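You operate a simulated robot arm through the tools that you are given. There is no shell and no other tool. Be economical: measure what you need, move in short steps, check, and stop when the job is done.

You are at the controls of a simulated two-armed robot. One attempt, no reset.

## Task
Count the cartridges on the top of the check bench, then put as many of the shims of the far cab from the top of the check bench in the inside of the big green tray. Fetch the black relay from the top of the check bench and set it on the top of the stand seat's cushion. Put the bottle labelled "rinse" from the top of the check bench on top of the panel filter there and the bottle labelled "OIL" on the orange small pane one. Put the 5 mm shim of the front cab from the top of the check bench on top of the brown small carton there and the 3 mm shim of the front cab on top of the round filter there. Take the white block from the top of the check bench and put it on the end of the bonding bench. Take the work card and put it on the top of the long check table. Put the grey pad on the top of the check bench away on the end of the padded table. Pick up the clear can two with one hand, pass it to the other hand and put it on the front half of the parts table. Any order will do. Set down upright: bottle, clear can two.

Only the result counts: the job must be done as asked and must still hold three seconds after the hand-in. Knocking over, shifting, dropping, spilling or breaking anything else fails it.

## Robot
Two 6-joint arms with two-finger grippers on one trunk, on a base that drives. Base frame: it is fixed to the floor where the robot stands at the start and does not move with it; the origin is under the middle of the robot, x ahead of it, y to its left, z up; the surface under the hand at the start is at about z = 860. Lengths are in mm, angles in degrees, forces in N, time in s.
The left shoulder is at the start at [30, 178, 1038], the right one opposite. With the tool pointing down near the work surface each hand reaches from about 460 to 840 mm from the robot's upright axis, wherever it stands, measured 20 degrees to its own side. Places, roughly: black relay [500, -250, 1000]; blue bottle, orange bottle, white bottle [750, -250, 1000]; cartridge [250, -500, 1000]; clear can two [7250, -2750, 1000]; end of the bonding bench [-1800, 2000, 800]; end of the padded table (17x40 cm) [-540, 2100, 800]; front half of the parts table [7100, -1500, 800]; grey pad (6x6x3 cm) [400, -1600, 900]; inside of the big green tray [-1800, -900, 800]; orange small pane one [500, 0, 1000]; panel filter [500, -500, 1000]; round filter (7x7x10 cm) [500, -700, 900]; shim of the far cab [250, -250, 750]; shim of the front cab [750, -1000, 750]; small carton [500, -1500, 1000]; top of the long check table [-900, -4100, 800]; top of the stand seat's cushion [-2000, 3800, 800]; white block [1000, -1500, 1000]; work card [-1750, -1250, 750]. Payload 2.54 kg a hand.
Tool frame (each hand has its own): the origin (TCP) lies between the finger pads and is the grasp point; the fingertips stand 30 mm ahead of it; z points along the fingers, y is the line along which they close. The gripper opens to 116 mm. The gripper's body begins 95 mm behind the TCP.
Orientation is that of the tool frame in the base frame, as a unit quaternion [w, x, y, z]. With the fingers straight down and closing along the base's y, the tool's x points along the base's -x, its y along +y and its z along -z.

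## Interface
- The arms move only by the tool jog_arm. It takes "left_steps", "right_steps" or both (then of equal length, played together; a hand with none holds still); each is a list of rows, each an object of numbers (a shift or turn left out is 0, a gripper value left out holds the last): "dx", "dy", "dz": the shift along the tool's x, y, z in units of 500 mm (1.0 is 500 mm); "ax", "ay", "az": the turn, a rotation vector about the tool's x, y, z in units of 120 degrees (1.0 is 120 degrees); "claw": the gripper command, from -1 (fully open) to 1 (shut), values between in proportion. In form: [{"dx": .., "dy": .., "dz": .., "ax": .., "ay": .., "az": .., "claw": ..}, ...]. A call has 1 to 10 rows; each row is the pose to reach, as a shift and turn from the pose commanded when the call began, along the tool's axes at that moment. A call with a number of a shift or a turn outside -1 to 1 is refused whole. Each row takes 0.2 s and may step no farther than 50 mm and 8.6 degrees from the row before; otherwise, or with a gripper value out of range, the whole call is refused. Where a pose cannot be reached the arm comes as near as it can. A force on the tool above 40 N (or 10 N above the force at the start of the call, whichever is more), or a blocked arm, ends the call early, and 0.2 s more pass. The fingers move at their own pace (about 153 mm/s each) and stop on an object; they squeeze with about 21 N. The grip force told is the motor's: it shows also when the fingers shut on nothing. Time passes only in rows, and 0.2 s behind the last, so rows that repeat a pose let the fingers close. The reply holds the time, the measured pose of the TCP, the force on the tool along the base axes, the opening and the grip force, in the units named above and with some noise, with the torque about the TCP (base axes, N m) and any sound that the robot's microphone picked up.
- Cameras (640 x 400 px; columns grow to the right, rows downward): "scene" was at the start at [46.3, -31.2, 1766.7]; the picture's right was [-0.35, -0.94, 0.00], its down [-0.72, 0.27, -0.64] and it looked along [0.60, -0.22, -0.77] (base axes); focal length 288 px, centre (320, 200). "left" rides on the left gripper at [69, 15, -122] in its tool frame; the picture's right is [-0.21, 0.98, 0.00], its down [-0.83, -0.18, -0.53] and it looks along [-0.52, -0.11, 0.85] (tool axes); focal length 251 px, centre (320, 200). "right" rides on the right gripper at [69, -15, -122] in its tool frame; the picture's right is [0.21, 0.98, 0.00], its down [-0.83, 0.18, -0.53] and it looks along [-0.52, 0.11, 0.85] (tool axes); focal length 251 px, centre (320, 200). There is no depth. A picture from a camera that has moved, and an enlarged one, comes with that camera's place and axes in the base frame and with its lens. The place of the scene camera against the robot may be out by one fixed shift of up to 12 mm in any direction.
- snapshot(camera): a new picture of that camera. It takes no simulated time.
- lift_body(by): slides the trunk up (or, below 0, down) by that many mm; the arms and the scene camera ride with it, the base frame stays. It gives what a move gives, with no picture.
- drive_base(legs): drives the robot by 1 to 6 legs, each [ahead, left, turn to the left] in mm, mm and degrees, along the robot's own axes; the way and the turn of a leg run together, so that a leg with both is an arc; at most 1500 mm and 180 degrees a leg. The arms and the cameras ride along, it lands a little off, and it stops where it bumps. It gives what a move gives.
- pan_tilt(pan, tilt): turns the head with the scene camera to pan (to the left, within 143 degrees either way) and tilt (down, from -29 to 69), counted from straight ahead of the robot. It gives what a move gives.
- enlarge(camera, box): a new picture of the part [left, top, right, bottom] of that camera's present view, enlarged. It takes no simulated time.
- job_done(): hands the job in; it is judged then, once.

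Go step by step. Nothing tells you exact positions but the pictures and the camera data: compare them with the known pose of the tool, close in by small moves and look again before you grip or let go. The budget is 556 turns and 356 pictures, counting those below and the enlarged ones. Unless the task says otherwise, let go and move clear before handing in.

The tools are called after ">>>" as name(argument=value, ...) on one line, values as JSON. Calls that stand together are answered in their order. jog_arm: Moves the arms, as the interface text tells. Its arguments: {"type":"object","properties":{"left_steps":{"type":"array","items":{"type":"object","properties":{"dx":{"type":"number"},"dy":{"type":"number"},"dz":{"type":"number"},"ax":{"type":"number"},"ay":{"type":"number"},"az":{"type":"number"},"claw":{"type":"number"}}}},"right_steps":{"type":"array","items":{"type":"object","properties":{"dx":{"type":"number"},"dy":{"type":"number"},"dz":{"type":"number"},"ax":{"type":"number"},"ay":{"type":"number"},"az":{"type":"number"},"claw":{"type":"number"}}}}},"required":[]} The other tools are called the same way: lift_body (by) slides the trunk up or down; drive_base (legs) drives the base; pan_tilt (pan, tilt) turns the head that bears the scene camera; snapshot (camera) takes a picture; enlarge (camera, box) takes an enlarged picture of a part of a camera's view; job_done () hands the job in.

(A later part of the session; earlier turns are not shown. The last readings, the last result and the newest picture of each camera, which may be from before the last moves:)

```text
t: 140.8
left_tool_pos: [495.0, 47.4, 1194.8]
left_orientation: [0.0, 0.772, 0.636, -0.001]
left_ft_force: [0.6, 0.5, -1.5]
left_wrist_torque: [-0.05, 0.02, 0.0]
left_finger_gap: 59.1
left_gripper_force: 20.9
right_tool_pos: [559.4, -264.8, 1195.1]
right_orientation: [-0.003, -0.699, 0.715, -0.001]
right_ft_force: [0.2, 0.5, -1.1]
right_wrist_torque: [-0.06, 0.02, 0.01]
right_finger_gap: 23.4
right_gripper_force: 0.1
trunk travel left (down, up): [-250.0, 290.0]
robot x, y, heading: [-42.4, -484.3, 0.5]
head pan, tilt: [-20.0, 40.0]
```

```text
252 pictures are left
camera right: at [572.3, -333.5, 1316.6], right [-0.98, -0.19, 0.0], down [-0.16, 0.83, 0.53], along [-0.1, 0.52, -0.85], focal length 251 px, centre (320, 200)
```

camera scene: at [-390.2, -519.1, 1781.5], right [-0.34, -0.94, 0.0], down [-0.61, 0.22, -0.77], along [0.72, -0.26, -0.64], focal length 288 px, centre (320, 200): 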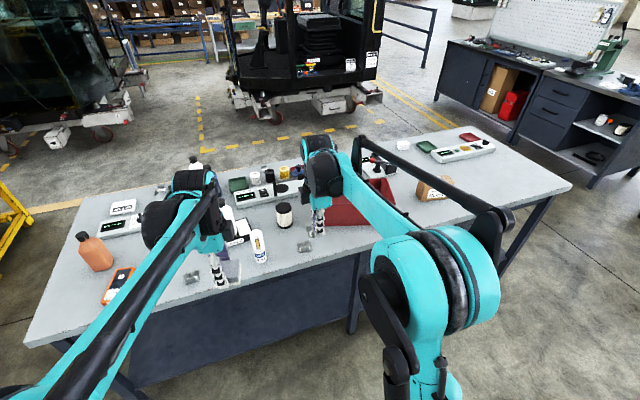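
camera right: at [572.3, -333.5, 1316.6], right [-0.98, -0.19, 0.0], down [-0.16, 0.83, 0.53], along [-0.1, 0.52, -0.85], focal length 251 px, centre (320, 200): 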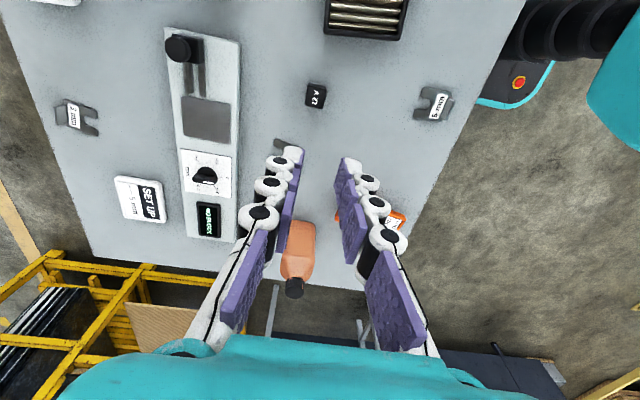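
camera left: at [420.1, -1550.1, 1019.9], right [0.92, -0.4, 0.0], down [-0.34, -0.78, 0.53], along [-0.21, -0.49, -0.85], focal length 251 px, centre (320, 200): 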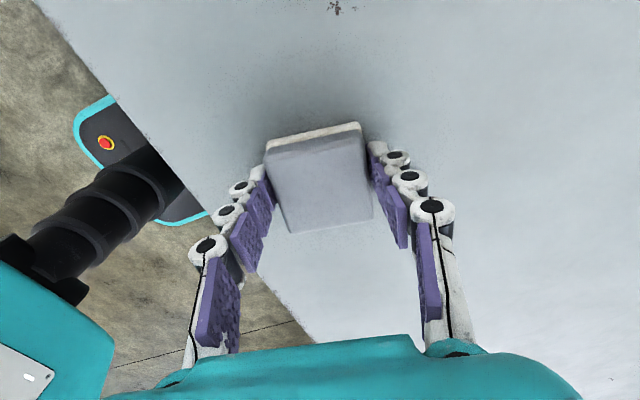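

>>> jog_arm(right_steps=[{"dx": -0.006, "dy": -0.006, "dz": 0.09, "claw": 0}, {"dx": -0.008, "dy": -0.01, "dz": 0.18, "claw": 0}, {"dx": -0.008, "dy": -0.01, "dz": 0.27, "claw": 0}, {"dx": -0.008, "dy": -0.01, "dz": 0.36, "claw": 0}, {"dx": -0.008, "dy": -0.01, "dz": 0.45, "claw": 0}])

>>> enlarge(camera="right", box=[220, 70, 412, 190])

```text
t: 142.0
left_tool_pos: [494.0, 42.4, 1196.0]
left_orientation: [-0.001, 0.772, 0.636, 0.0]
left_ft_force: [0.3, 0.1, -1.0]
left_wrist_torque: [-0.02, 0.01, 0.0]
left_finger_gap: 59.2
left_gripper_force: 21.4
right_tool_pos: [564.4, -263.0, 968.9]
right_orientation: [0.0, -0.7, 0.714, 0.0]
right_ft_force: [0.5, 0.2, -0.5]
right_wrist_torque: [0.01, 0.01, 0.03]
right_finger_gap: 58.2
right_gripper_force: 0.0
trunk travel left (down, up): [-250.0, 290.0]
robot x, y, heading: [-42.7, -483.4, 0.3]
head pan, tilt: [-20.0, 40.0]
```

```text
3.33 times, centred on (316, 130) of right
camera zoom: at [575.8, -332.4, 1091.5], right [-0.98, -0.19, 0.0], down [-0.16, 0.83, 0.53], along [-0.1, 0.52, -0.85], focal length 838 px, centre (333, 433)
```

zoom: 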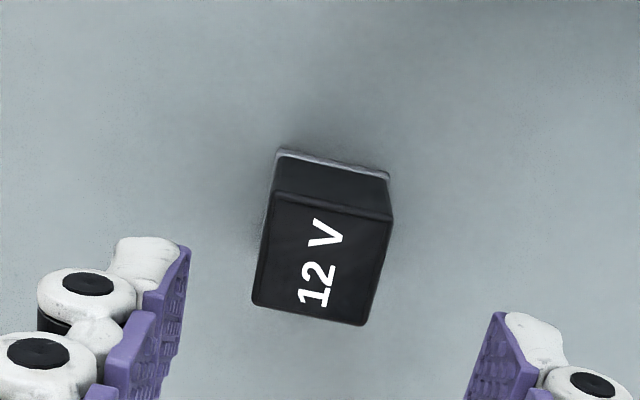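

>>> jog_arm(right_steps=[{"dx": -0.007, "dz": 0.08}, {"dx": -0.007, "dz": 0.144}, {"dx": -0.007, "dz": 0.144, "claw": 1}, {"dx": -0.007, "dz": 0.144, "claw": 1}, {"dx": -0.007, "dz": 0.144, "claw": 1}, {"dx": -0.007, "dz": 0.08, "claw": 1}, {"dx": -0.007, "dz": 0.0, "claw": 1}])

>>> snapshot(camera="right")

```text
t: 143.6
left_tool_pos: [492.7, 42.5, 1197.4]
left_orientation: [0.0, 0.772, 0.636, 0.0]
left_ft_force: [0.5, -0.3, -0.7]
left_wrist_torque: [0.01, -0.01, -0.01]
left_finger_gap: 59.3
left_gripper_force: 21.1
right_tool_pos: [562.8, -260.2, 971.2]
right_orientation: [0.0, -0.7, 0.715, 0.0]
right_ft_force: [-0.3, 0.8, -0.5]
right_wrist_torque: [-0.05, -0.02, -0.02]
right_finger_gap: 28.6
right_gripper_force: 20.7
trunk travel left (down, up): [-250.0, 290.0]
robot x, y, heading: [-41.3, -481.8, 0.2]
head pan, tilt: [-20.0, 40.0]
```

```text
250 pictures are left
camera right: at [574.6, -330.3, 1092.8], right [-0.98, -0.19, 0.0], down [-0.16, 0.83, 0.53], along [-0.1, 0.52, -0.85], focal length 251 px, centre (320, 200)
```

right: 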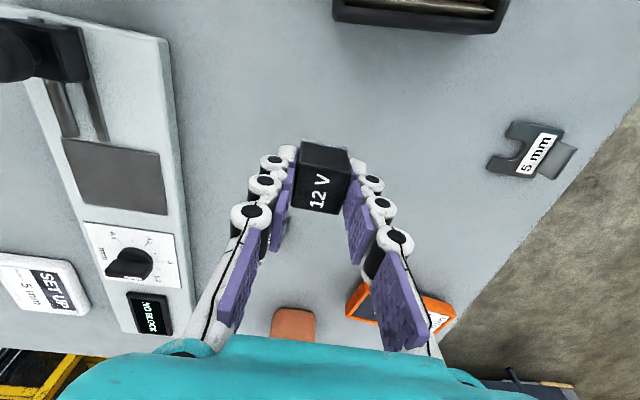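

Relay held. Lift, back off, and head left toward the padded table.

>>> jog_arm(right_steps=[{"dz": -0.09}, {"dz": -0.18}, {"dz": -0.27}, {"dz": -0.36}, {"dz": -0.45}])

>>> drive_base(legs=[[-500, 0, 0], [0, 900, 0], [0, 0, 90]])

>>> pan_tilt(pan=0, tilt=30)

>>> snapshot(camera="scene")

```text
t: 144.8
left_tool_pos: [493.6, 42.8, 1197.8]
left_orientation: [0.0, 0.772, 0.636, 0.001]
left_ft_force: [0.1, 1.0, -1.0]
left_wrist_torque: [0.01, -0.03, 0.02]
left_finger_gap: 59.4
left_gripper_force: 21.0
right_tool_pos: [563.7, -259.8, 1194.8]
right_orientation: [0.0, -0.7, 0.714, 0.0]
right_ft_force: [-0.1, -0.7, 0.0]
right_wrist_torque: [-0.01, -0.04, -0.02]
right_finger_gap: 28.8
right_gripper_force: 21.1
trunk travel left (down, up): [-250.0, 290.0]
robot x, y, heading: [-37.4, -484.5, 0.3]
head pan, tilt: [-20.0, 40.0]
```

```text
t: 155.9
left_tool_pos: [-1075.3, 951.5, 1196.7]
left_orientation: [-0.001, 0.093, 0.996, -0.001]
left_ft_force: [0.0, 0.5, -1.0]
left_wrist_torque: [0.03, 0.03, 0.0]
left_finger_gap: 59.0
left_gripper_force: 21.1
right_tool_pos: [-772.4, 1023.6, 1194.9]
right_orientation: [0.0, 1.0, -0.008, 0.0]
right_ft_force: [-0.6, -0.8, -0.3]
right_wrist_torque: [-0.02, -0.03, -0.01]
right_finger_gap: 29.0
right_gripper_force: 21.3
trunk travel left (down, up): [-250.0, 290.0]
robot x, y, heading: [-546.8, 418.0, 90.7]
head pan, tilt: [-20.0, 40.0]
```

```text
t: 156.8
left_tool_pos: [-1075.1, 952.7, 1197.4]
left_orientation: [0.0, 0.094, 0.996, 0.0]
left_ft_force: [0.3, 0.4, -1.8]
left_wrist_torque: [-0.02, 0.03, 0.03]
left_finger_gap: 59.2
left_gripper_force: 20.9
right_tool_pos: [-771.6, 1024.0, 1194.6]
right_orientation: [0.0, 1.0, -0.007, 0.0]
right_ft_force: [-0.3, 0.3, -1.0]
right_wrist_torque: [-0.03, 0.01, 0.02]
right_finger_gap: 28.9
right_gripper_force: 21.3
trunk travel left (down, up): [-250.0, 290.0]
robot x, y, heading: [-543.6, 420.3, 90.7]
head pan, tilt: [0.0, 30.0]
```

```text
249 pictures are left
camera scene: at [-540.8, 476.9, 1796.8], right [1.0, 0.01, 0.0], down [0.0, -0.5, -0.87], along [-0.01, 0.87, -0.5], focal length 288 px, centre (320, 200)
```

scene: 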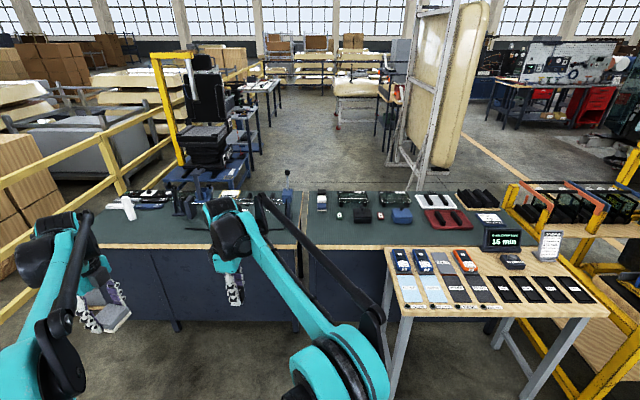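

I zoom on the two green-mat benches.

>>> enlarge(camera="scene", box=[250, 160, 450, 285])

>>> enlarge(camera="scene", box=[80, 150, 300, 287])

>>> enlarge(camera="scene", box=[200, 30, 420, 167])

```text
3.20 times, centred on (350, 222) of scene
camera zoom: at [-540.8, 476.9, 1796.8], right [1.0, 0.01, 0.0], down [0.0, -0.5, -0.87], along [-0.01, 0.87, -0.5], focal length 922 px, centre (224, 128)
```

zoom: 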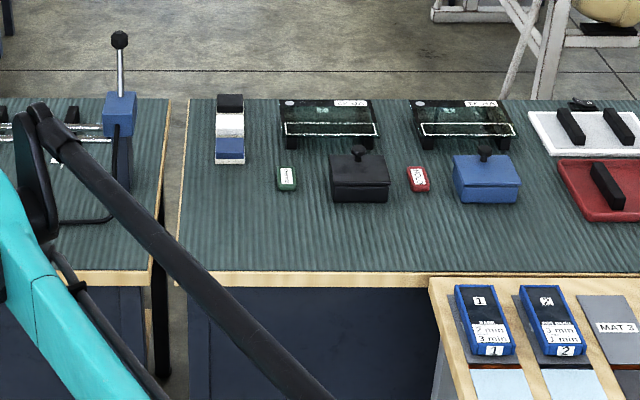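

```text
2.91 times, centred on (190, 218) of scene
camera zoom: at [-540.8, 476.9, 1796.8], right [1.0, 0.01, 0.0], down [0.0, -0.5, -0.87], along [-0.01, 0.87, -0.5], focal length 838 px, centre (698, 146)
```

zoom: 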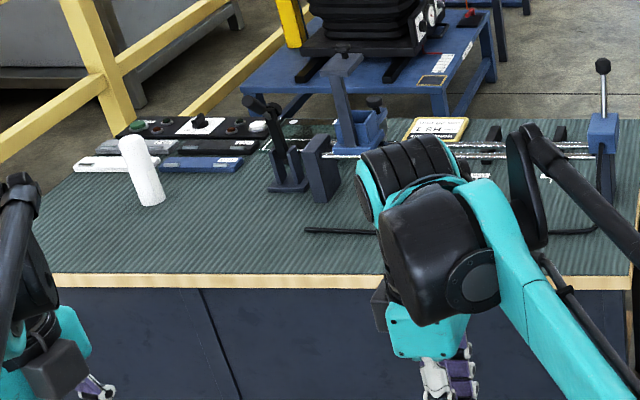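

```text
2.91 times, centred on (310, 98) of scene
camera zoom: at [-540.8, 476.9, 1796.8], right [1.0, 0.01, 0.0], down [0.0, -0.5, -0.87], along [-0.01, 0.87, -0.5], focal length 838 px, centre (349, 495)
```

zoom: 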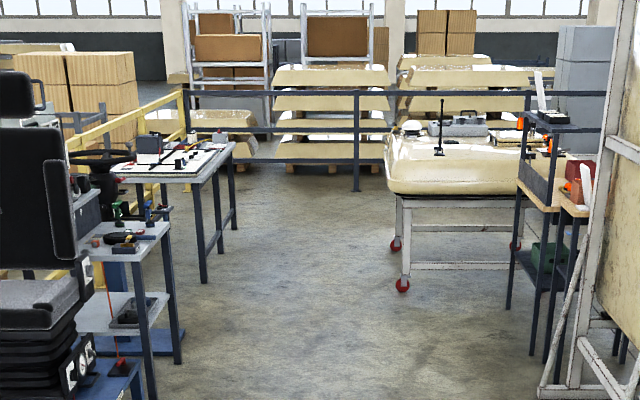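

Padded table is the right green bench: its left end x≈-625..-455. A lever nearby reaches z≈1160, so I raise the trunk, then approach turned 25° right so the left hand faces the end.

>>> lift_body(by=220)

>>> drive_base(legs=[[0, 156, 0], [780, 0, 0], [0, 0, -25]])

>>> snapshot(camera="left")

>>> pan_tilt(pan=10, tilt=50)

>>> snapshot(camera="scene")

```text
t: 159.1
left_tool_pos: [-1074.2, 952.4, 1417.2]
left_orientation: [0.0, 0.093, 0.996, 0.0]
left_ft_force: [-0.3, -0.7, -1.5]
left_wrist_torque: [-0.02, -0.02, -0.01]
left_finger_gap: 59.1
left_gripper_force: 20.8
right_tool_pos: [-772.1, 1025.0, 1414.6]
right_orientation: [0.0, 1.0, -0.008, 0.0]
right_ft_force: [-0.2, -0.3, -1.0]
right_wrist_torque: [-0.01, 0.01, 0.01]
right_finger_gap: 28.8
right_gripper_force: 20.6
trunk travel left (down, up): [-470.0, 70.0]
robot x, y, heading: [-545.0, 416.9, 90.8]
head pan, tilt: [0.0, 30.0]
```

```text
t: 165.6
left_tool_pos: [-966.1, 1902.3, 1417.0]
left_orientation: [0.001, 0.306, 0.952, 0.0]
left_ft_force: [-0.8, 0.1, -0.6]
left_wrist_torque: [0.02, -0.02, 0.0]
left_finger_gap: 59.0
left_gripper_force: 21.4
right_tool_pos: [-661.3, 1838.4, 1413.9]
right_orientation: [0.0, 0.975, -0.223, 0.0]
right_ft_force: [0.2, -0.2, -0.9]
right_wrist_torque: [-0.03, -0.02, -0.02]
right_finger_gap: 28.8
right_gripper_force: 20.9
trunk travel left (down, up): [-470.0, 70.0]
robot x, y, heading: [-708.5, 1195.6, 66.0]
head pan, tilt: [0.0, 30.0]
```

```text
245 pictures are left
camera left: at [-1013.8, 1954.3, 1539.5], right [0.74, 0.67, 0.0], down [0.57, -0.63, 0.53], along [0.36, -0.4, -0.85], focal length 251 px, centre (320, 200)
```

left: 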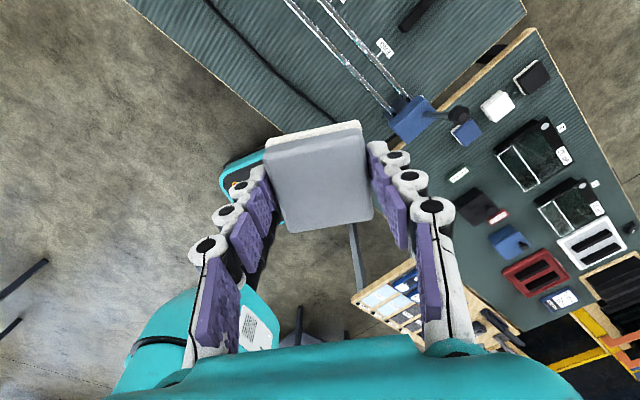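

```text
t: 166.4
left_tool_pos: [-966.3, 1902.4, 1416.9]
left_orientation: [0.0, 0.306, 0.952, -0.001]
left_ft_force: [0.4, 0.7, -0.4]
left_wrist_torque: [-0.03, -0.01, 0.01]
left_finger_gap: 59.0
left_gripper_force: 21.0
right_tool_pos: [-661.4, 1839.0, 1415.1]
right_orientation: [0.0, 0.975, -0.222, -0.001]
right_ft_force: [0.3, 0.0, -0.3]
right_wrist_torque: [0.03, -0.02, 0.05]
right_finger_gap: 29.1
right_gripper_force: 20.9
trunk travel left (down, up): [-470.0, 70.0]
robot x, y, heading: [-707.9, 1193.6, 65.9]
head pan, tilt: [10.0, 50.0]
```

```text
244 pictures are left
camera scene: at [-698.0, 1238.9, 1987.4], right [0.97, -0.25, 0.0], down [-0.19, -0.74, -0.64], along [0.16, 0.62, -0.77], focal length 288 px, centre (320, 200)
```

scene: 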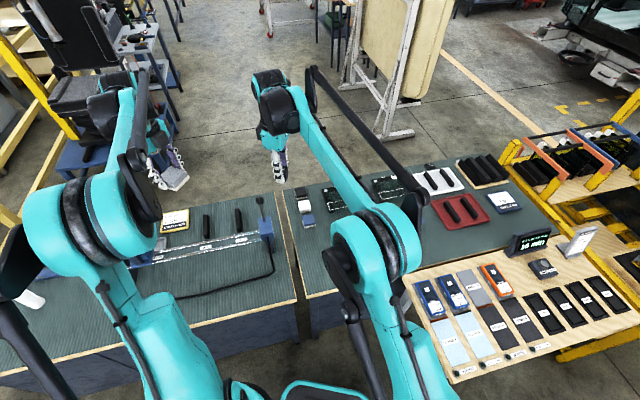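

Surface is about z 805; free spot at the end is (-545,1960) in front of the row of pads. I clear the right hand to the right and turn the left wrist back to its natural side.

>>> jog_arm(left_steps=[{"az": -0.07}, {"az": -0.14}, {"az": -0.21}, {"az": -0.28}, {"az": -0.35}, {"az": -0.42}, {"az": -0.49}, {"az": -0.56}, {"az": -0.63}, {"az": -0.7}], right_steps=[{"dx": 0.1}, {"dx": 0.2}, {"dx": 0.3}, {"dx": 0.4}, {"dx": 0.5}, {"dx": 0.6}, {"dx": 0.7}, {"dx": 0.8}, {"dx": 0.9}, {"dx": 1.0}])

```text
t: 168.6
left_tool_pos: [-965.1, 1899.7, 1418.3]
left_orientation: [0.0, -0.411, 0.912, 0.001]
left_ft_force: [0.2, 0.1, -0.3]
left_wrist_torque: [0.02, 0.05, 0.01]
left_finger_gap: 59.0
left_gripper_force: 21.1
right_tool_pos: [-209.5, 1620.0, 1414.1]
right_orientation: [0.0, 0.975, -0.223, 0.0]
right_ft_force: [1.3, -0.1, -0.9]
right_wrist_torque: [0.0, 0.04, -0.02]
right_finger_gap: 28.8
right_gripper_force: 21.2
trunk travel left (down, up): [-470.0, 70.0]
robot x, y, heading: [-712.0, 1196.4, 65.8]
head pan, tilt: [10.0, 50.0]
```

>>> jog_arm(left_steps=[{"dx": -0.072, "dy": -0.061, "az": -0.04}, {"dx": -0.144, "dy": -0.122, "az": -0.08}, {"dx": -0.215, "dy": -0.183, "az": -0.12}, {"dx": -0.287, "dy": -0.244, "az": -0.16}, {"dx": -0.359, "dy": -0.306, "az": -0.2}, {"dx": -0.431, "dy": -0.367, "az": -0.24}, {"dx": -0.502, "dy": -0.428, "az": -0.28}, {"dx": -0.574, "dy": -0.489, "az": -0.32}, {"dx": -0.646, "dy": -0.55, "az": -0.346}])

>>> snapshot(camera="left")

>>> snapshot(camera="scene")

```text
t: 170.6
left_tool_pos: [-542.5, 1961.3, 1415.2]
left_orientation: [0.0, 0.708, -0.706, 0.0]
left_ft_force: [0.2, 0.7, -0.9]
left_wrist_torque: [-0.03, 0.04, -0.01]
left_finger_gap: 58.9
left_gripper_force: 20.5
right_tool_pos: [-207.5, 1622.9, 1413.3]
right_orientation: [0.001, 0.975, -0.222, 0.0]
right_ft_force: [0.0, 0.2, -0.8]
right_wrist_torque: [-0.05, 0.05, 0.0]
right_finger_gap: 29.1
right_gripper_force: 20.7
trunk travel left (down, up): [-470.0, 70.0]
robot x, y, heading: [-704.2, 1199.2, 65.6]
head pan, tilt: [10.0, 50.0]
```

```text
243 pictures are left
camera left: at [-557.2, 1892.8, 1538.6], right [-0.98, 0.21, 0.0], down [0.18, 0.83, 0.53], along [0.11, 0.52, -0.85], focal length 251 px, centre (320, 200)
```

left: 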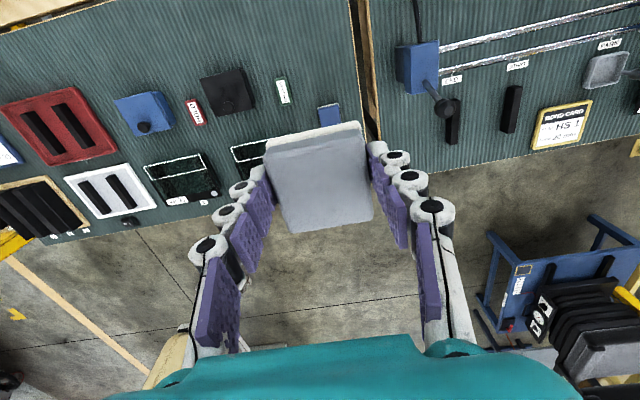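

```text
242 pictures are left
camera scene: at [-694.3, 1241.1, 1987.2], right [0.97, -0.25, 0.0], down [-0.19, -0.74, -0.64], along [0.16, 0.62, -0.77], focal length 288 px, centre (320, 200)
```

scene: 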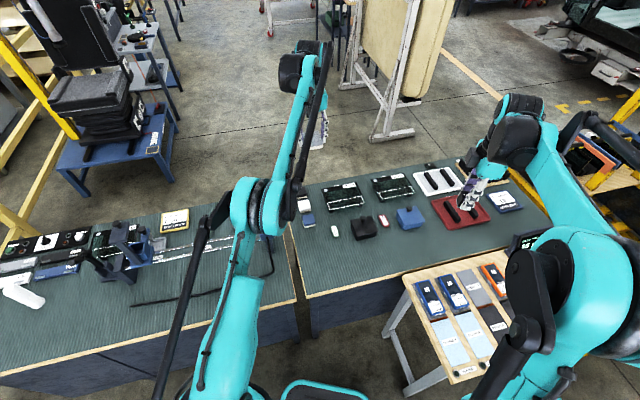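

Lower the trunk again and descend with the pad toward (-552,1955).

>>> lift_body(by=-220)

>>> jog_arm(left_steps=[{"dx": 0.01, "dy": 0.018, "dz": 0.09}, {"dx": 0.01, "dy": 0.018, "dz": 0.18}, {"dx": 0.01, "dy": 0.018, "dz": 0.27}, {"dx": 0.01, "dy": 0.018, "dz": 0.36}, {"dx": 0.01, "dy": 0.018, "dz": 0.45}, {"dx": 0.01, "dy": 0.018, "dz": 0.52}])

>>> snapshot(camera="left")

>>> snapshot(camera="scene")

```text
t: 172.9
left_tool_pos: [-544.8, 1959.7, 1197.0]
left_orientation: [-0.001, 0.707, -0.707, 0.0]
left_ft_force: [0.8, 0.3, -1.0]
left_wrist_torque: [-0.02, -0.02, 0.03]
left_finger_gap: 59.2
left_gripper_force: 21.2
right_tool_pos: [-209.8, 1621.8, 1194.1]
right_orientation: [0.0, 0.975, -0.222, 0.0]
right_ft_force: [-0.2, 0.3, -0.2]
right_wrist_torque: [0.0, -0.02, 0.02]
right_finger_gap: 28.8
right_gripper_force: 21.2
trunk travel left (down, up): [-250.0, 290.0]
robot x, y, heading: [-709.0, 1197.7, 65.9]
head pan, tilt: [10.0, 50.0]
```

```text
t: 174.3
left_tool_pos: [-555.1, 1957.2, 936.2]
left_orientation: [0.0, 0.707, -0.707, 0.0]
left_ft_force: [-0.4, 0.4, -1.4]
left_wrist_torque: [-0.01, 0.02, -0.01]
left_finger_gap: 59.2
left_gripper_force: 20.9
right_tool_pos: [-210.6, 1622.7, 1194.1]
right_orientation: [0.0, 0.975, -0.224, 0.001]
right_ft_force: [0.9, 0.2, -1.2]
right_wrist_torque: [-0.05, -0.02, 0.02]
right_finger_gap: 28.8
right_gripper_force: 21.3
trunk travel left (down, up): [-250.0, 290.0]
robot x, y, heading: [-713.0, 1197.9, 65.6]
head pan, tilt: [10.0, 50.0]
```

```text
241 pictures are left
camera left: at [-569.3, 1887.2, 1059.0], right [-0.98, 0.22, 0.0], down [0.18, 0.83, 0.53], along [0.11, 0.52, -0.85], focal length 251 px, centre (320, 200)
```

left: 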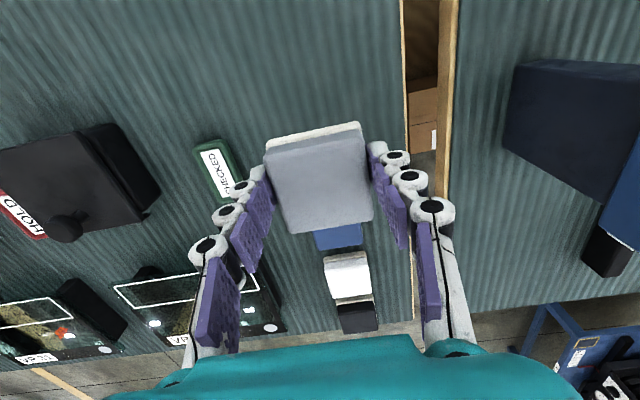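

```text
240 pictures are left
camera scene: at [-697.5, 1239.7, 1767.3], right [0.97, -0.25, 0.0], down [-0.19, -0.74, -0.64], along [0.16, 0.62, -0.77], focal length 288 px, centre (320, 200)
```

scene: 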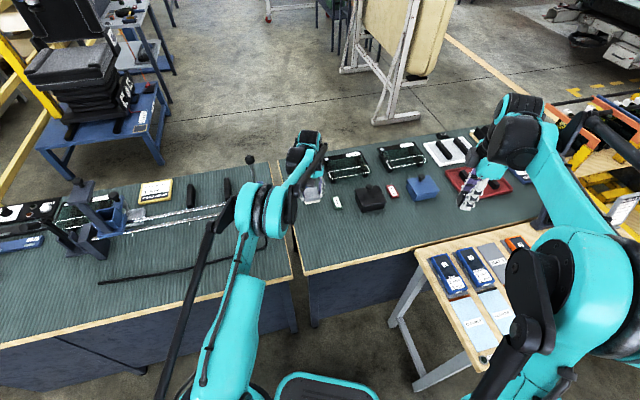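

>>> jog_arm(left_steps=[{"dz": 0.06}, {"dz": 0.12}, {"dz": 0.15}, {"dz": 0.16}])

>>> enlarge(camera="scene", box=[260, 150, 388, 230])

```text
t: 175.3
left_tool_pos: [-552.9, 1954.9, 856.4]
left_orientation: [0.0, -0.707, 0.707, 0.0]
left_ft_force: [0.6, 0.0, -1.0]
left_wrist_torque: [-0.01, -0.02, -0.01]
left_finger_gap: 59.2
left_gripper_force: 20.9
right_tool_pos: [-209.0, 1621.1, 1194.8]
right_orientation: [0.0, 0.975, -0.223, 0.0]
right_ft_force: [0.3, -0.1, 0.2]
right_wrist_torque: [-0.03, 0.0, -0.03]
right_finger_gap: 28.9
right_gripper_force: 20.9
trunk travel left (down, up): [-250.0, 290.0]
robot x, y, heading: [-708.4, 1194.7, 65.6]
head pan, tilt: [10.0, 50.0]
```

```text
5.00 times, centred on (324, 190) of scene
camera zoom: at [-697.6, 1239.0, 1767.4], right [0.97, -0.25, 0.0], down [-0.19, -0.74, -0.64], along [0.16, 0.62, -0.77], focal length 1441 px, centre (300, 250)
```

zoom: 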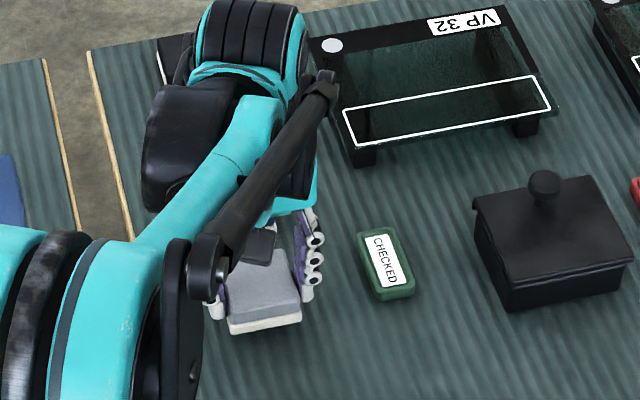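

>>> jog_arm(left_steps=[{"dz": 0.007}, {"dz": 0.014}, {"dz": 0.018}])

```text
t: 176.1
left_tool_pos: [-554.5, 1955.3, 848.6]
left_orientation: [0.001, 0.707, -0.707, -0.001]
left_ft_force: [-0.1, -0.7, -0.4]
left_wrist_torque: [0.02, -0.01, 0.0]
left_finger_gap: 58.7
left_gripper_force: 21.4
right_tool_pos: [-209.3, 1621.2, 1193.6]
right_orientation: [0.0, 0.975, -0.224, -0.001]
right_ft_force: [0.3, 0.2, 0.1]
right_wrist_torque: [0.0, -0.03, 0.0]
right_finger_gap: 28.6
right_gripper_force: 21.5
trunk travel left (down, up): [-250.0, 290.0]
robot x, y, heading: [-709.9, 1191.9, 65.5]
head pan, tilt: [10.0, 50.0]
```

>>> jog_arm(left_steps=[{"dz": 0.005}, {"dz": 0.01}])

```text
t: 176.7
left_tool_pos: [-554.0, 1955.7, 842.6]
left_orientation: [0.0, -0.707, 0.707, 0.0]
left_ft_force: [-0.2, 0.0, -1.2]
left_wrist_torque: [-0.01, -0.03, 0.0]
left_finger_gap: 59.0
left_gripper_force: 21.1
right_tool_pos: [-210.3, 1622.2, 1194.2]
right_orientation: [0.0, 0.975, -0.223, 0.0]
right_ft_force: [-0.6, 0.2, -1.0]
right_wrist_torque: [0.01, 0.01, 0.02]
right_finger_gap: 29.0
right_gripper_force: 21.2
trunk travel left (down, up): [-250.0, 290.0]
robot x, y, heading: [-710.3, 1194.4, 65.9]
head pan, tilt: [10.0, 50.0]
```

>>> jog_arm(left_steps=[{"dz": 0.006}, {"dz": 0.012}])

```text
t: 177.3
left_tool_pos: [-554.0, 1954.9, 835.9]
left_orientation: [0.0, -0.707, 0.707, 0.001]
left_ft_force: [-0.2, 0.0, -1.0]
left_wrist_torque: [0.0, 0.02, 0.0]
left_finger_gap: 59.3
left_gripper_force: 21.1
right_tool_pos: [-210.0, 1621.3, 1194.5]
right_orientation: [0.001, 0.975, -0.223, 0.0]
right_ft_force: [0.1, -0.8, -0.6]
right_wrist_torque: [0.02, 0.01, 0.03]
right_finger_gap: 28.8
right_gripper_force: 20.4
trunk travel left (down, up): [-250.0, 290.0]
robot x, y, heading: [-705.7, 1197.6, 65.8]
head pan, tilt: [10.0, 50.0]
```

>>> jog_arm(left_steps=[{"dz": 0.006}, {"dz": 0.012}, {"dz": 0.016}])

>>> enlarge(camera="scene", box=[284, 180, 348, 220])

```text
t: 178.1
left_tool_pos: [-554.1, 1953.9, 830.9]
left_orientation: [0.001, -0.706, 0.708, 0.0]
left_ft_force: [0.8, 1.2, 17.4]
left_wrist_torque: [0.04, -0.04, -0.03]
left_finger_gap: 59.5
left_gripper_force: 21.0
right_tool_pos: [-210.9, 1619.2, 1196.1]
right_orientation: [-0.001, 0.975, -0.223, 0.001]
right_ft_force: [1.0, 0.6, -0.9]
right_wrist_torque: [0.02, 0.0, 0.02]
right_finger_gap: 28.6
right_gripper_force: 20.8
trunk travel left (down, up): [-250.0, 290.0]
robot x, y, heading: [-709.8, 1195.2, 65.5]
head pan, tilt: [10.0, 50.0]
```

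```text
10.00 times, centred on (316, 200) of scene
camera zoom: at [-698.0, 1236.5, 1767.5], right [0.97, -0.25, 0.0], down [-0.19, -0.74, -0.64], along [0.16, 0.62, -0.77], focal length 2881 px, centre (360, 200)
```

zoom: 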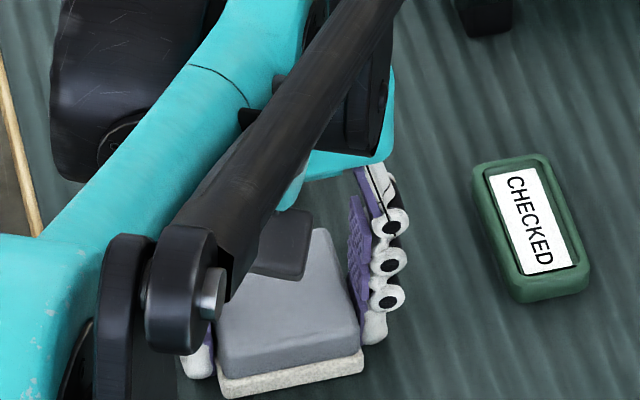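

Contact (surface z≈793). Release and rise.

>>> jog_arm(left_steps=[{"dz": -0.003}, {"dz": -0.003, "claw": -0.3}, {"dz": -0.003, "claw": -0.3}, {"dz": -0.06, "claw": -0.3}, {"dz": -0.15, "claw": -0.3}, {"dz": -0.24}, {"dz": -0.33}, {"dz": -0.42}, {"dz": -0.51}, {"dz": -0.6}])

>>> snapshot(camera="left")

```text
t: 180.3
left_tool_pos: [-554.3, 1954.7, 1129.3]
left_orientation: [0.001, -0.707, 0.707, 0.0]
left_ft_force: [-0.7, 0.0, 0.8]
left_wrist_torque: [0.02, 0.04, 0.01]
left_finger_gap: 75.5
left_gripper_force: 0.0
right_tool_pos: [-208.6, 1621.8, 1195.3]
right_orientation: [0.0, 0.975, -0.223, 0.0]
right_ft_force: [0.8, -0.4, -0.9]
right_wrist_torque: [0.03, 0.02, 0.02]
right_finger_gap: 28.9
right_gripper_force: 20.7
trunk travel left (down, up): [-250.0, 290.0]
robot x, y, heading: [-707.9, 1198.0, 65.7]
head pan, tilt: [10.0, 50.0]
```

```text
237 pictures are left
camera left: at [-568.3, 1884.8, 1252.7], right [-0.98, 0.22, 0.0], down [0.18, 0.83, 0.53], along [0.11, 0.52, -0.85], focal length 251 px, centre (320, 200)
```

left: 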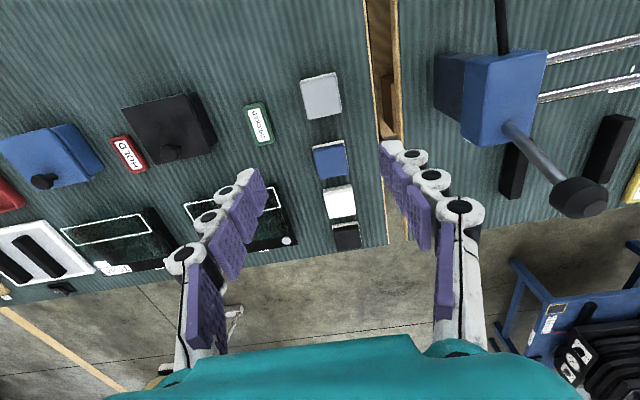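

Pad is neatly placed. Next the relay to the stand seat beyond the benches; I check the passage left of the bonding bench.

>>> pan_tilt(pan=65, tilt=35)

>>> snapshot(camera="scene")

>>> pan_tilt(pan=-30, tilt=35)

>>> snapshot(camera="scene")

```text
t: 181.6
left_tool_pos: [-553.9, 1954.2, 1128.6]
left_orientation: [0.001, 0.707, -0.707, -0.001]
left_ft_force: [1.0, -0.4, 0.8]
left_wrist_torque: [0.01, 0.0, -0.03]
left_finger_gap: 75.3
left_gripper_force: 0.0
right_tool_pos: [-210.4, 1620.4, 1194.4]
right_orientation: [0.0, 0.975, -0.223, -0.001]
right_ft_force: [0.0, 0.1, -0.3]
right_wrist_torque: [-0.01, -0.01, 0.02]
right_finger_gap: 28.8
right_gripper_force: 21.7
trunk travel left (down, up): [-250.0, 290.0]
robot x, y, heading: [-711.1, 1193.9, 65.8]
head pan, tilt: [65.0, 35.0]
```

```text
236 pictures are left
camera scene: at [-774.0, 1231.1, 1789.1], right [0.76, 0.65, 0.0], down [0.37, -0.44, -0.82], along [-0.53, 0.62, -0.57], focal length 288 px, centre (320, 200)
```

scene: 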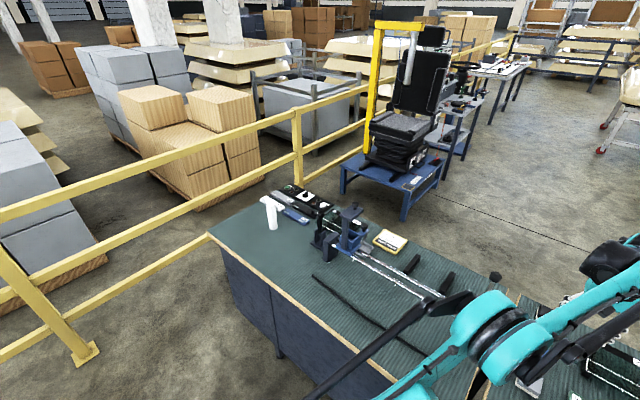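

```text
t: 183.3
left_tool_pos: [-552.6, 1955.5, 1128.9]
left_orientation: [0.0, 0.708, -0.707, 0.001]
left_ft_force: [0.2, 0.0, -0.1]
left_wrist_torque: [0.02, 0.0, 0.01]
left_finger_gap: 75.6
left_gripper_force: 0.1
right_tool_pos: [-210.3, 1622.0, 1195.7]
right_orientation: [-0.001, 0.975, -0.223, 0.0]
right_ft_force: [-0.1, -0.2, -0.2]
right_wrist_torque: [0.04, 0.01, -0.02]
right_finger_gap: 28.9
right_gripper_force: 21.1
trunk travel left (down, up): [-250.0, 290.0]
robot x, y, heading: [-707.5, 1192.1, 65.8]
head pan, tilt: [-30.0, 35.0]
```

```text
235 pictures are left
camera scene: at [-645.2, 1215.6, 1789.1], right [0.58, -0.81, 0.0], down [-0.47, -0.34, -0.82], along [0.67, 0.48, -0.57], focal length 288 px, centre (320, 200)
```

scene: 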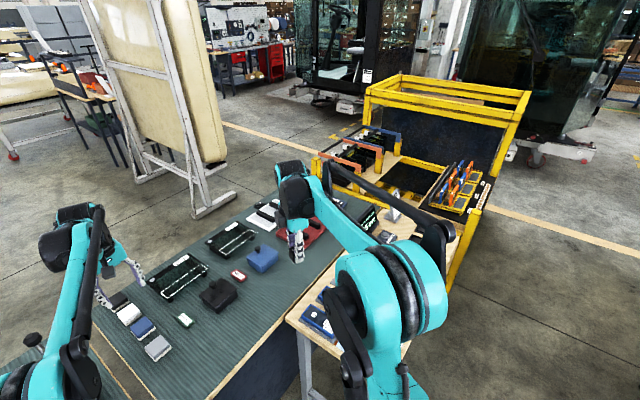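

The left side is blocked by the rail, so I go round the rack on the other side. First lift, back out and turn to heading 0.

>>> jog_arm(left_steps=[{"dz": -0.08}, {"dz": -0.16}])

>>> drive_base(legs=[[-500, 0, 0], [0, 0, -66]])

>>> pan_tilt(pan=10, tilt=25)

>>> snapshot(camera="scene")

```text
t: 183.9
left_tool_pos: [-555.3, 1956.4, 1210.6]
left_orientation: [0.0, -0.707, 0.707, 0.0]
left_ft_force: [-0.4, 1.6, 0.3]
left_wrist_torque: [-0.03, 0.0, -0.02]
left_finger_gap: 75.7
left_gripper_force: 0.1
right_tool_pos: [-209.8, 1621.3, 1195.4]
right_orientation: [0.0, 0.975, -0.224, 0.001]
right_ft_force: [-0.6, -0.3, -1.5]
right_wrist_torque: [-0.02, 0.0, -0.03]
right_finger_gap: 28.7
right_gripper_force: 20.8
trunk travel left (down, up): [-250.0, 290.0]
robot x, y, heading: [-707.7, 1190.8, 65.6]
head pan, tilt: [-30.0, 35.0]
```

```text
t: 189.7
left_tool_pos: [-158.5, 909.5, 1211.1]
left_orientation: [0.0, -0.211, 0.978, 0.0]
left_ft_force: [0.5, -0.2, -0.6]
left_wrist_torque: [0.02, 0.0, 0.0]
left_finger_gap: 75.4
left_gripper_force: 0.0
right_tool_pos: [-321.4, 457.3, 1194.2]
right_orientation: [0.001, -0.698, 0.716, -0.001]
right_ft_force: [0.6, -0.3, -1.0]
right_wrist_torque: [-0.02, 0.01, 0.0]
right_finger_gap: 28.9
right_gripper_force: 20.8
trunk travel left (down, up): [-250.0, 290.0]
robot x, y, heading: [-912.7, 735.6, 0.0]
head pan, tilt: [-30.0, 35.0]
```

```text
t: 190.8
left_tool_pos: [-159.9, 909.5, 1210.7]
left_orientation: [-0.001, -0.21, 0.978, -0.001]
left_ft_force: [0.3, 0.4, 1.0]
left_wrist_torque: [0.02, 0.0, -0.01]
left_finger_gap: 75.4
left_gripper_force: 0.0
right_tool_pos: [-322.8, 457.2, 1194.6]
right_orientation: [0.0, -0.698, 0.716, 0.0]
right_ft_force: [0.0, -0.7, -0.3]
right_wrist_torque: [-0.01, -0.04, 0.0]
right_finger_gap: 29.0
right_gripper_force: 20.9
trunk travel left (down, up): [-250.0, 290.0]
robot x, y, heading: [-918.3, 740.4, 0.1]
head pan, tilt: [10.0, 25.0]
```

```text
234 pictures are left
camera scene: at [-849.9, 748.3, 1804.8], right [0.17, -0.98, 0.0], down [-0.42, -0.07, -0.91], along [0.89, 0.16, -0.42], focal length 288 px, centre (320, 200)
```

scene: 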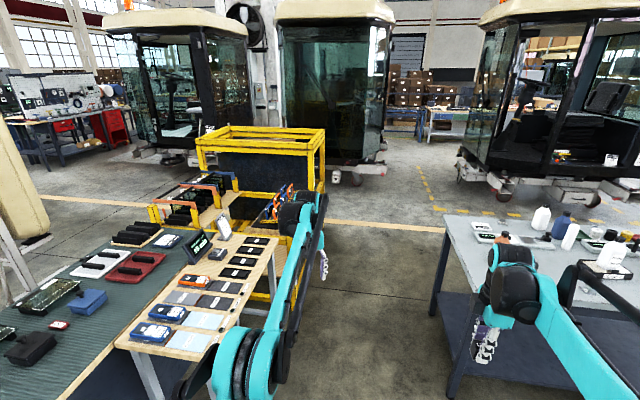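

The left hand is free, so I handle OIL first: drive to the bench's start side near the orange bottle.

>>> drive_base(legs=[[0, -840, 0], [800, 0, 0]])

>>> pan_tilt(pan=5, tilt=50)

>>> snapshot(camera="left")

>>> snapshot(camera="scene")

```text
t: 199.1
left_tool_pos: [635.6, 72.4, 1209.9]
left_orientation: [0.0, -0.212, 0.977, 0.001]
left_ft_force: [0.4, -0.1, -0.2]
left_wrist_torque: [0.01, 0.02, 0.01]
left_finger_gap: 75.1
left_gripper_force: 0.1
right_tool_pos: [475.1, -379.3, 1195.1]
right_orientation: [0.0, -0.7, 0.714, -0.001]
right_ft_force: [-0.2, -0.2, -0.9]
right_wrist_torque: [-0.01, 0.01, 0.0]
right_finger_gap: 29.0
right_gripper_force: 21.0
trunk travel left (down, up): [-250.0, 290.0]
robot x, y, heading: [-122.8, -101.8, 0.5]
head pan, tilt: [10.0, 25.0]
```

```text
t: 200.0
left_tool_pos: [635.2, 73.0, 1211.1]
left_orientation: [0.001, -0.212, 0.977, 0.0]
left_ft_force: [0.6, -0.2, 0.1]
left_wrist_torque: [-0.01, 0.03, 0.01]
left_finger_gap: 75.5
left_gripper_force: 0.1
right_tool_pos: [474.4, -379.8, 1195.1]
right_orientation: [0.0, -0.7, 0.714, 0.0]
right_ft_force: [0.0, 0.1, -0.5]
right_wrist_torque: [-0.02, -0.03, 0.0]
right_finger_gap: 28.9
right_gripper_force: 21.0
trunk travel left (down, up): [-250.0, 290.0]
robot x, y, heading: [-124.5, -102.3, 0.3]
head pan, tilt: [5.0, 50.0]
```

```text
233 pictures are left
camera left: at [565.9, 57.9, 1333.7], right [-0.21, 0.98, 0.0], down [0.83, 0.18, 0.53], along [0.52, 0.11, -0.85], focal length 251 px, centre (320, 200)
```

left: 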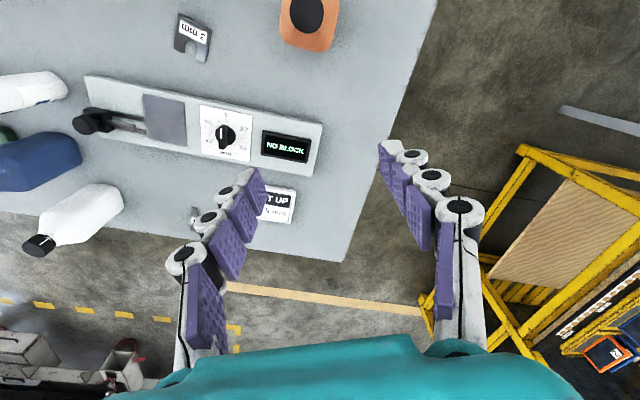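

```text
232 pictures are left
camera scene: at [-69.2, -100.2, 1767.4], right [0.09, -1.0, 0.0], down [-0.76, -0.07, -0.64], along [0.64, 0.06, -0.77], focal length 288 px, centre (320, 200)
```

scene: 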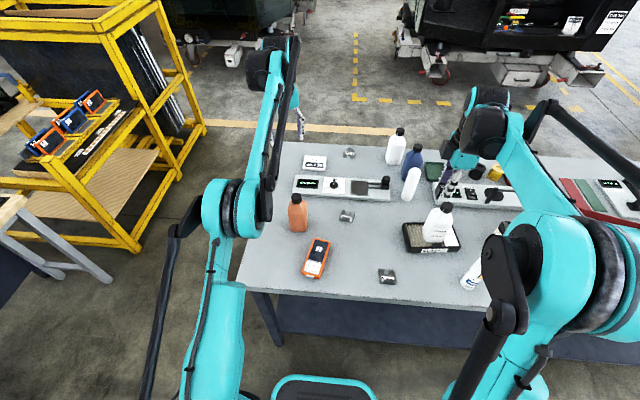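

>>> jog_arm(left_steps=[{"dx": 0.09, "dy": 0.005}, {"dx": 0.18, "dy": 0.011}, {"dx": 0.193, "dy": 0.011, "dz": 0.09}, {"dx": 0.193, "dy": 0.011, "dz": 0.18}, {"dx": 0.193, "dy": 0.011, "dz": 0.2}])

>>> snapshot(camera="left")

```text
t: 201.2
left_tool_pos: [543.8, 39.5, 1111.0]
left_orientation: [0.001, -0.212, 0.977, -0.001]
left_ft_force: [0.2, -0.1, -0.9]
left_wrist_torque: [-0.01, -0.03, 0.0]
left_finger_gap: 75.6
left_gripper_force: 0.1
right_tool_pos: [473.2, -379.6, 1194.8]
right_orientation: [0.0, -0.7, 0.714, 0.0]
right_ft_force: [0.2, 0.1, -0.5]
right_wrist_torque: [0.01, 0.01, 0.0]
right_finger_gap: 28.8
right_gripper_force: 20.5
trunk travel left (down, up): [-250.0, 290.0]
robot x, y, heading: [-122.8, -101.3, 0.3]
head pan, tilt: [5.0, 50.0]
```

```text
231 pictures are left
camera left: at [475.0, 23.4, 1233.7], right [-0.21, 0.98, 0.0], down [0.83, 0.18, 0.53], along [0.52, 0.11, -0.85], focal length 251 px, centre (320, 200)
```

left: 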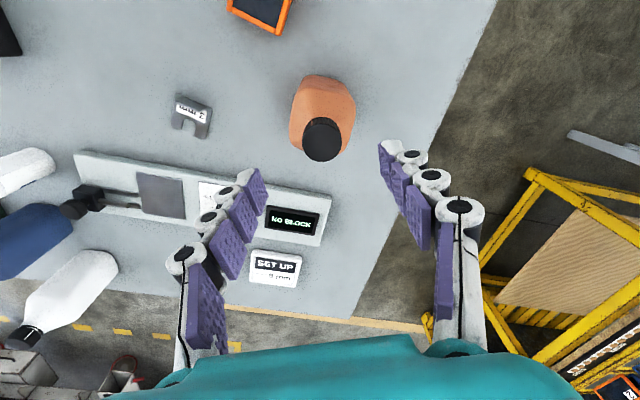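

>>> jog_arm(left_steps=[{"dx": 0.008, "dy": 0.002, "dz": 0.08}, {"dx": 0.008, "dy": 0.002, "dz": 0.168}, {"dx": 0.008, "dy": 0.002, "dz": 0.168, "claw": 1}, {"dx": 0.008, "dy": 0.002, "dz": 0.168, "claw": 1}, {"dx": 0.008, "dy": 0.002, "dz": 0.168, "claw": 1}])

>>> enlarge(camera="scene", box=[270, 170, 366, 290])

```text
t: 202.4
left_tool_pos: [539.6, 37.7, 1028.2]
left_orientation: [0.001, -0.212, 0.977, -0.001]
left_ft_force: [3.4, 2.1, 14.8]
left_wrist_torque: [0.13, 0.02, -0.06]
left_finger_gap: 34.1
left_gripper_force: 20.8
right_tool_pos: [472.7, -379.2, 1194.8]
right_orientation: [0.0, -0.7, 0.714, 0.0]
right_ft_force: [0.4, -0.1, -0.2]
right_wrist_torque: [-0.01, -0.02, 0.03]
right_finger_gap: 29.2
right_gripper_force: 20.6
trunk travel left (down, up): [-250.0, 290.0]
robot x, y, heading: [-125.9, -99.9, 0.2]
head pan, tilt: [5.0, 50.0]
```

```text
3.33 times, centred on (318, 230) of scene
camera zoom: at [-70.6, -100.2, 1767.5], right [0.09, -1.0, 0.0], down [-0.76, -0.07, -0.64], along [0.64, 0.06, -0.77], focal length 960 px, centre (327, 100)
```

zoom: 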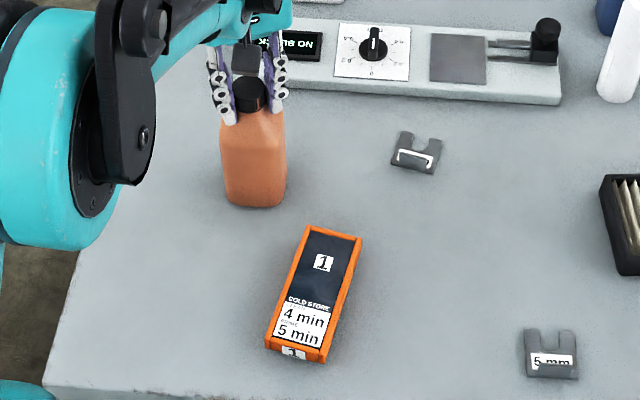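

Gripped. Lift and carry over the orange pane (~406,-43).

>>> jog_arm(left_steps=[{"dz": -0.08}, {"dz": -0.17}, {"dz": -0.25}, {"dx": 0.09, "dy": -0.01, "dz": -0.25}, {"dx": 0.18, "dy": -0.02, "dz": -0.25}, {"dx": 0.27, "dy": -0.03, "dz": -0.25}, {"dx": 0.311, "dy": -0.036, "dz": -0.25}])

>>> snapshot(camera="left")

>>> enlarge(camera="scene", box=[250, 190, 410, 290])

>>> snapshot(camera="right")

```text
t: 204.0
left_tool_pos: [405.8, -46.1, 1151.4]
left_orientation: [0.0, -0.212, 0.977, 0.0]
left_ft_force: [-0.2, 0.1, -4.6]
left_wrist_torque: [-0.04, 0.04, 0.01]
left_finger_gap: 32.8
left_gripper_force: 21.2
right_tool_pos: [474.5, -379.6, 1194.7]
right_orientation: [0.0, -0.7, 0.714, 0.0]
right_ft_force: [-0.1, 0.0, 0.0]
right_wrist_torque: [0.03, -0.01, 0.04]
right_finger_gap: 28.7
right_gripper_force: 21.2
trunk travel left (down, up): [-250.0, 290.0]
robot x, y, heading: [-121.7, -102.0, 0.0]
head pan, tilt: [5.0, 50.0]
```

```text
229 pictures are left
camera left: at [337.2, -59.1, 1274.5], right [-0.21, 0.98, 0.0], down [0.83, 0.18, 0.53], along [0.52, 0.11, -0.85], focal length 251 px, centre (320, 200)
```

left: 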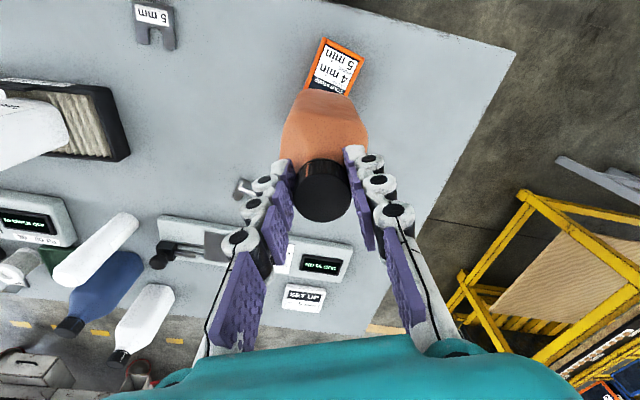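

```text
4.00 times, centred on (330, 240) of scene
camera zoom: at [-68.7, -100.1, 1767.3], right [0.09, -1.0, 0.0], down [-0.76, -0.07, -0.64], along [0.64, 0.06, -0.77], focal length 1153 px, centre (280, 40)
```

zoom: 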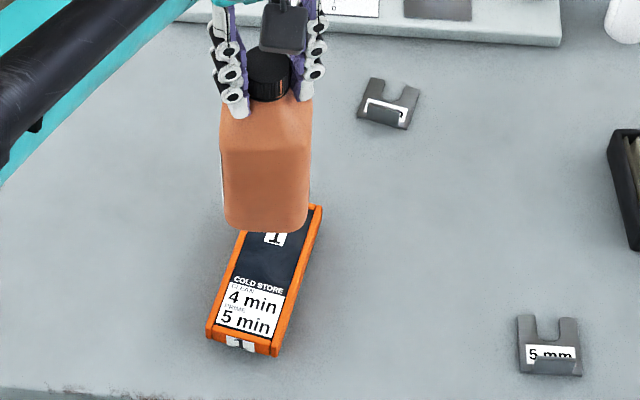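

```text
227 pictures are left
camera right: at [486.3, -449.2, 1316.7], right [-0.98, -0.19, 0.0], down [-0.16, 0.83, 0.53], along [-0.1, 0.52, -0.85], focal length 251 px, centre (320, 200)
```

right: 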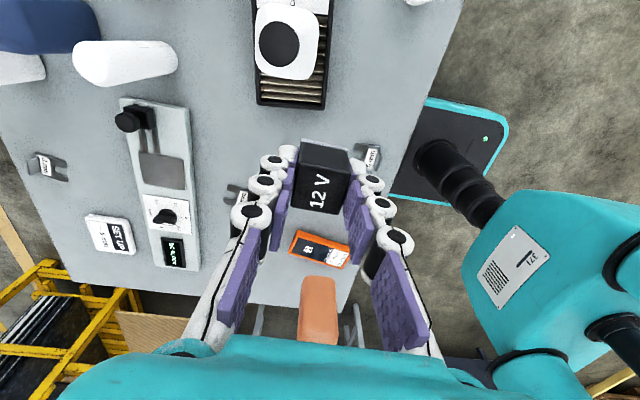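

Pane centre ≈(407,-43); bottle is right over it. Lower close.

>>> jog_arm(left_steps=[{"dx": -0.004, "dy": 0.005, "dz": 0.07}, {"dx": -0.004, "dy": 0.005, "dz": 0.14}, {"dx": -0.004, "dy": 0.005, "dz": 0.165}])

>>> enlarge(camera="scene", box=[260, 200, 388, 280])

>>> enlarge(camera="right", box=[260, 190, 420, 290])

```text
t: 204.8
left_tool_pos: [407.9, -40.6, 1068.9]
left_orientation: [0.0, -0.212, 0.977, 0.0]
left_ft_force: [-0.3, -0.6, -5.8]
left_wrist_torque: [-0.01, 0.02, 0.0]
left_finger_gap: 32.7
left_gripper_force: 20.7
right_tool_pos: [473.4, -379.2, 1193.3]
right_orientation: [0.0, -0.7, 0.714, 0.0]
right_ft_force: [-0.2, -0.3, 0.5]
right_wrist_torque: [0.02, 0.03, -0.02]
right_finger_gap: 29.1
right_gripper_force: 20.8
trunk travel left (down, up): [-250.0, 290.0]
robot x, y, heading: [-122.8, -101.7, 0.0]
head pan, tilt: [5.0, 50.0]
```

```text
5.00 times, centred on (324, 240) of scene
camera zoom: at [-69.0, -100.2, 1767.4], right [0.09, -1.0, 0.0], down [-0.76, -0.07, -0.64], along [0.64, 0.06, -0.77], focal length 1441 px, centre (300, 0)
```

zoom: 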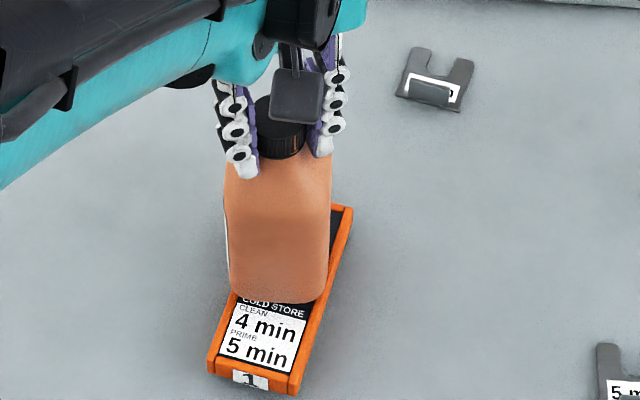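

```text
4.00 times, centred on (340, 240) of right
camera zoom: at [486.1, -449.3, 1316.8], right [-0.98, -0.19, 0.0], down [-0.16, 0.83, 0.53], along [-0.1, 0.52, -0.85], focal length 1006 px, centre (240, 40)
```

zoom: 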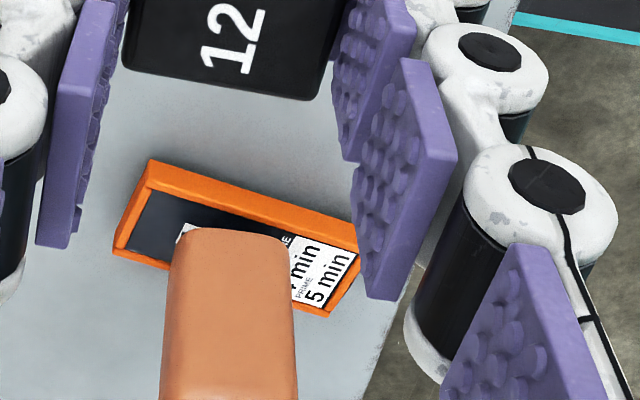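

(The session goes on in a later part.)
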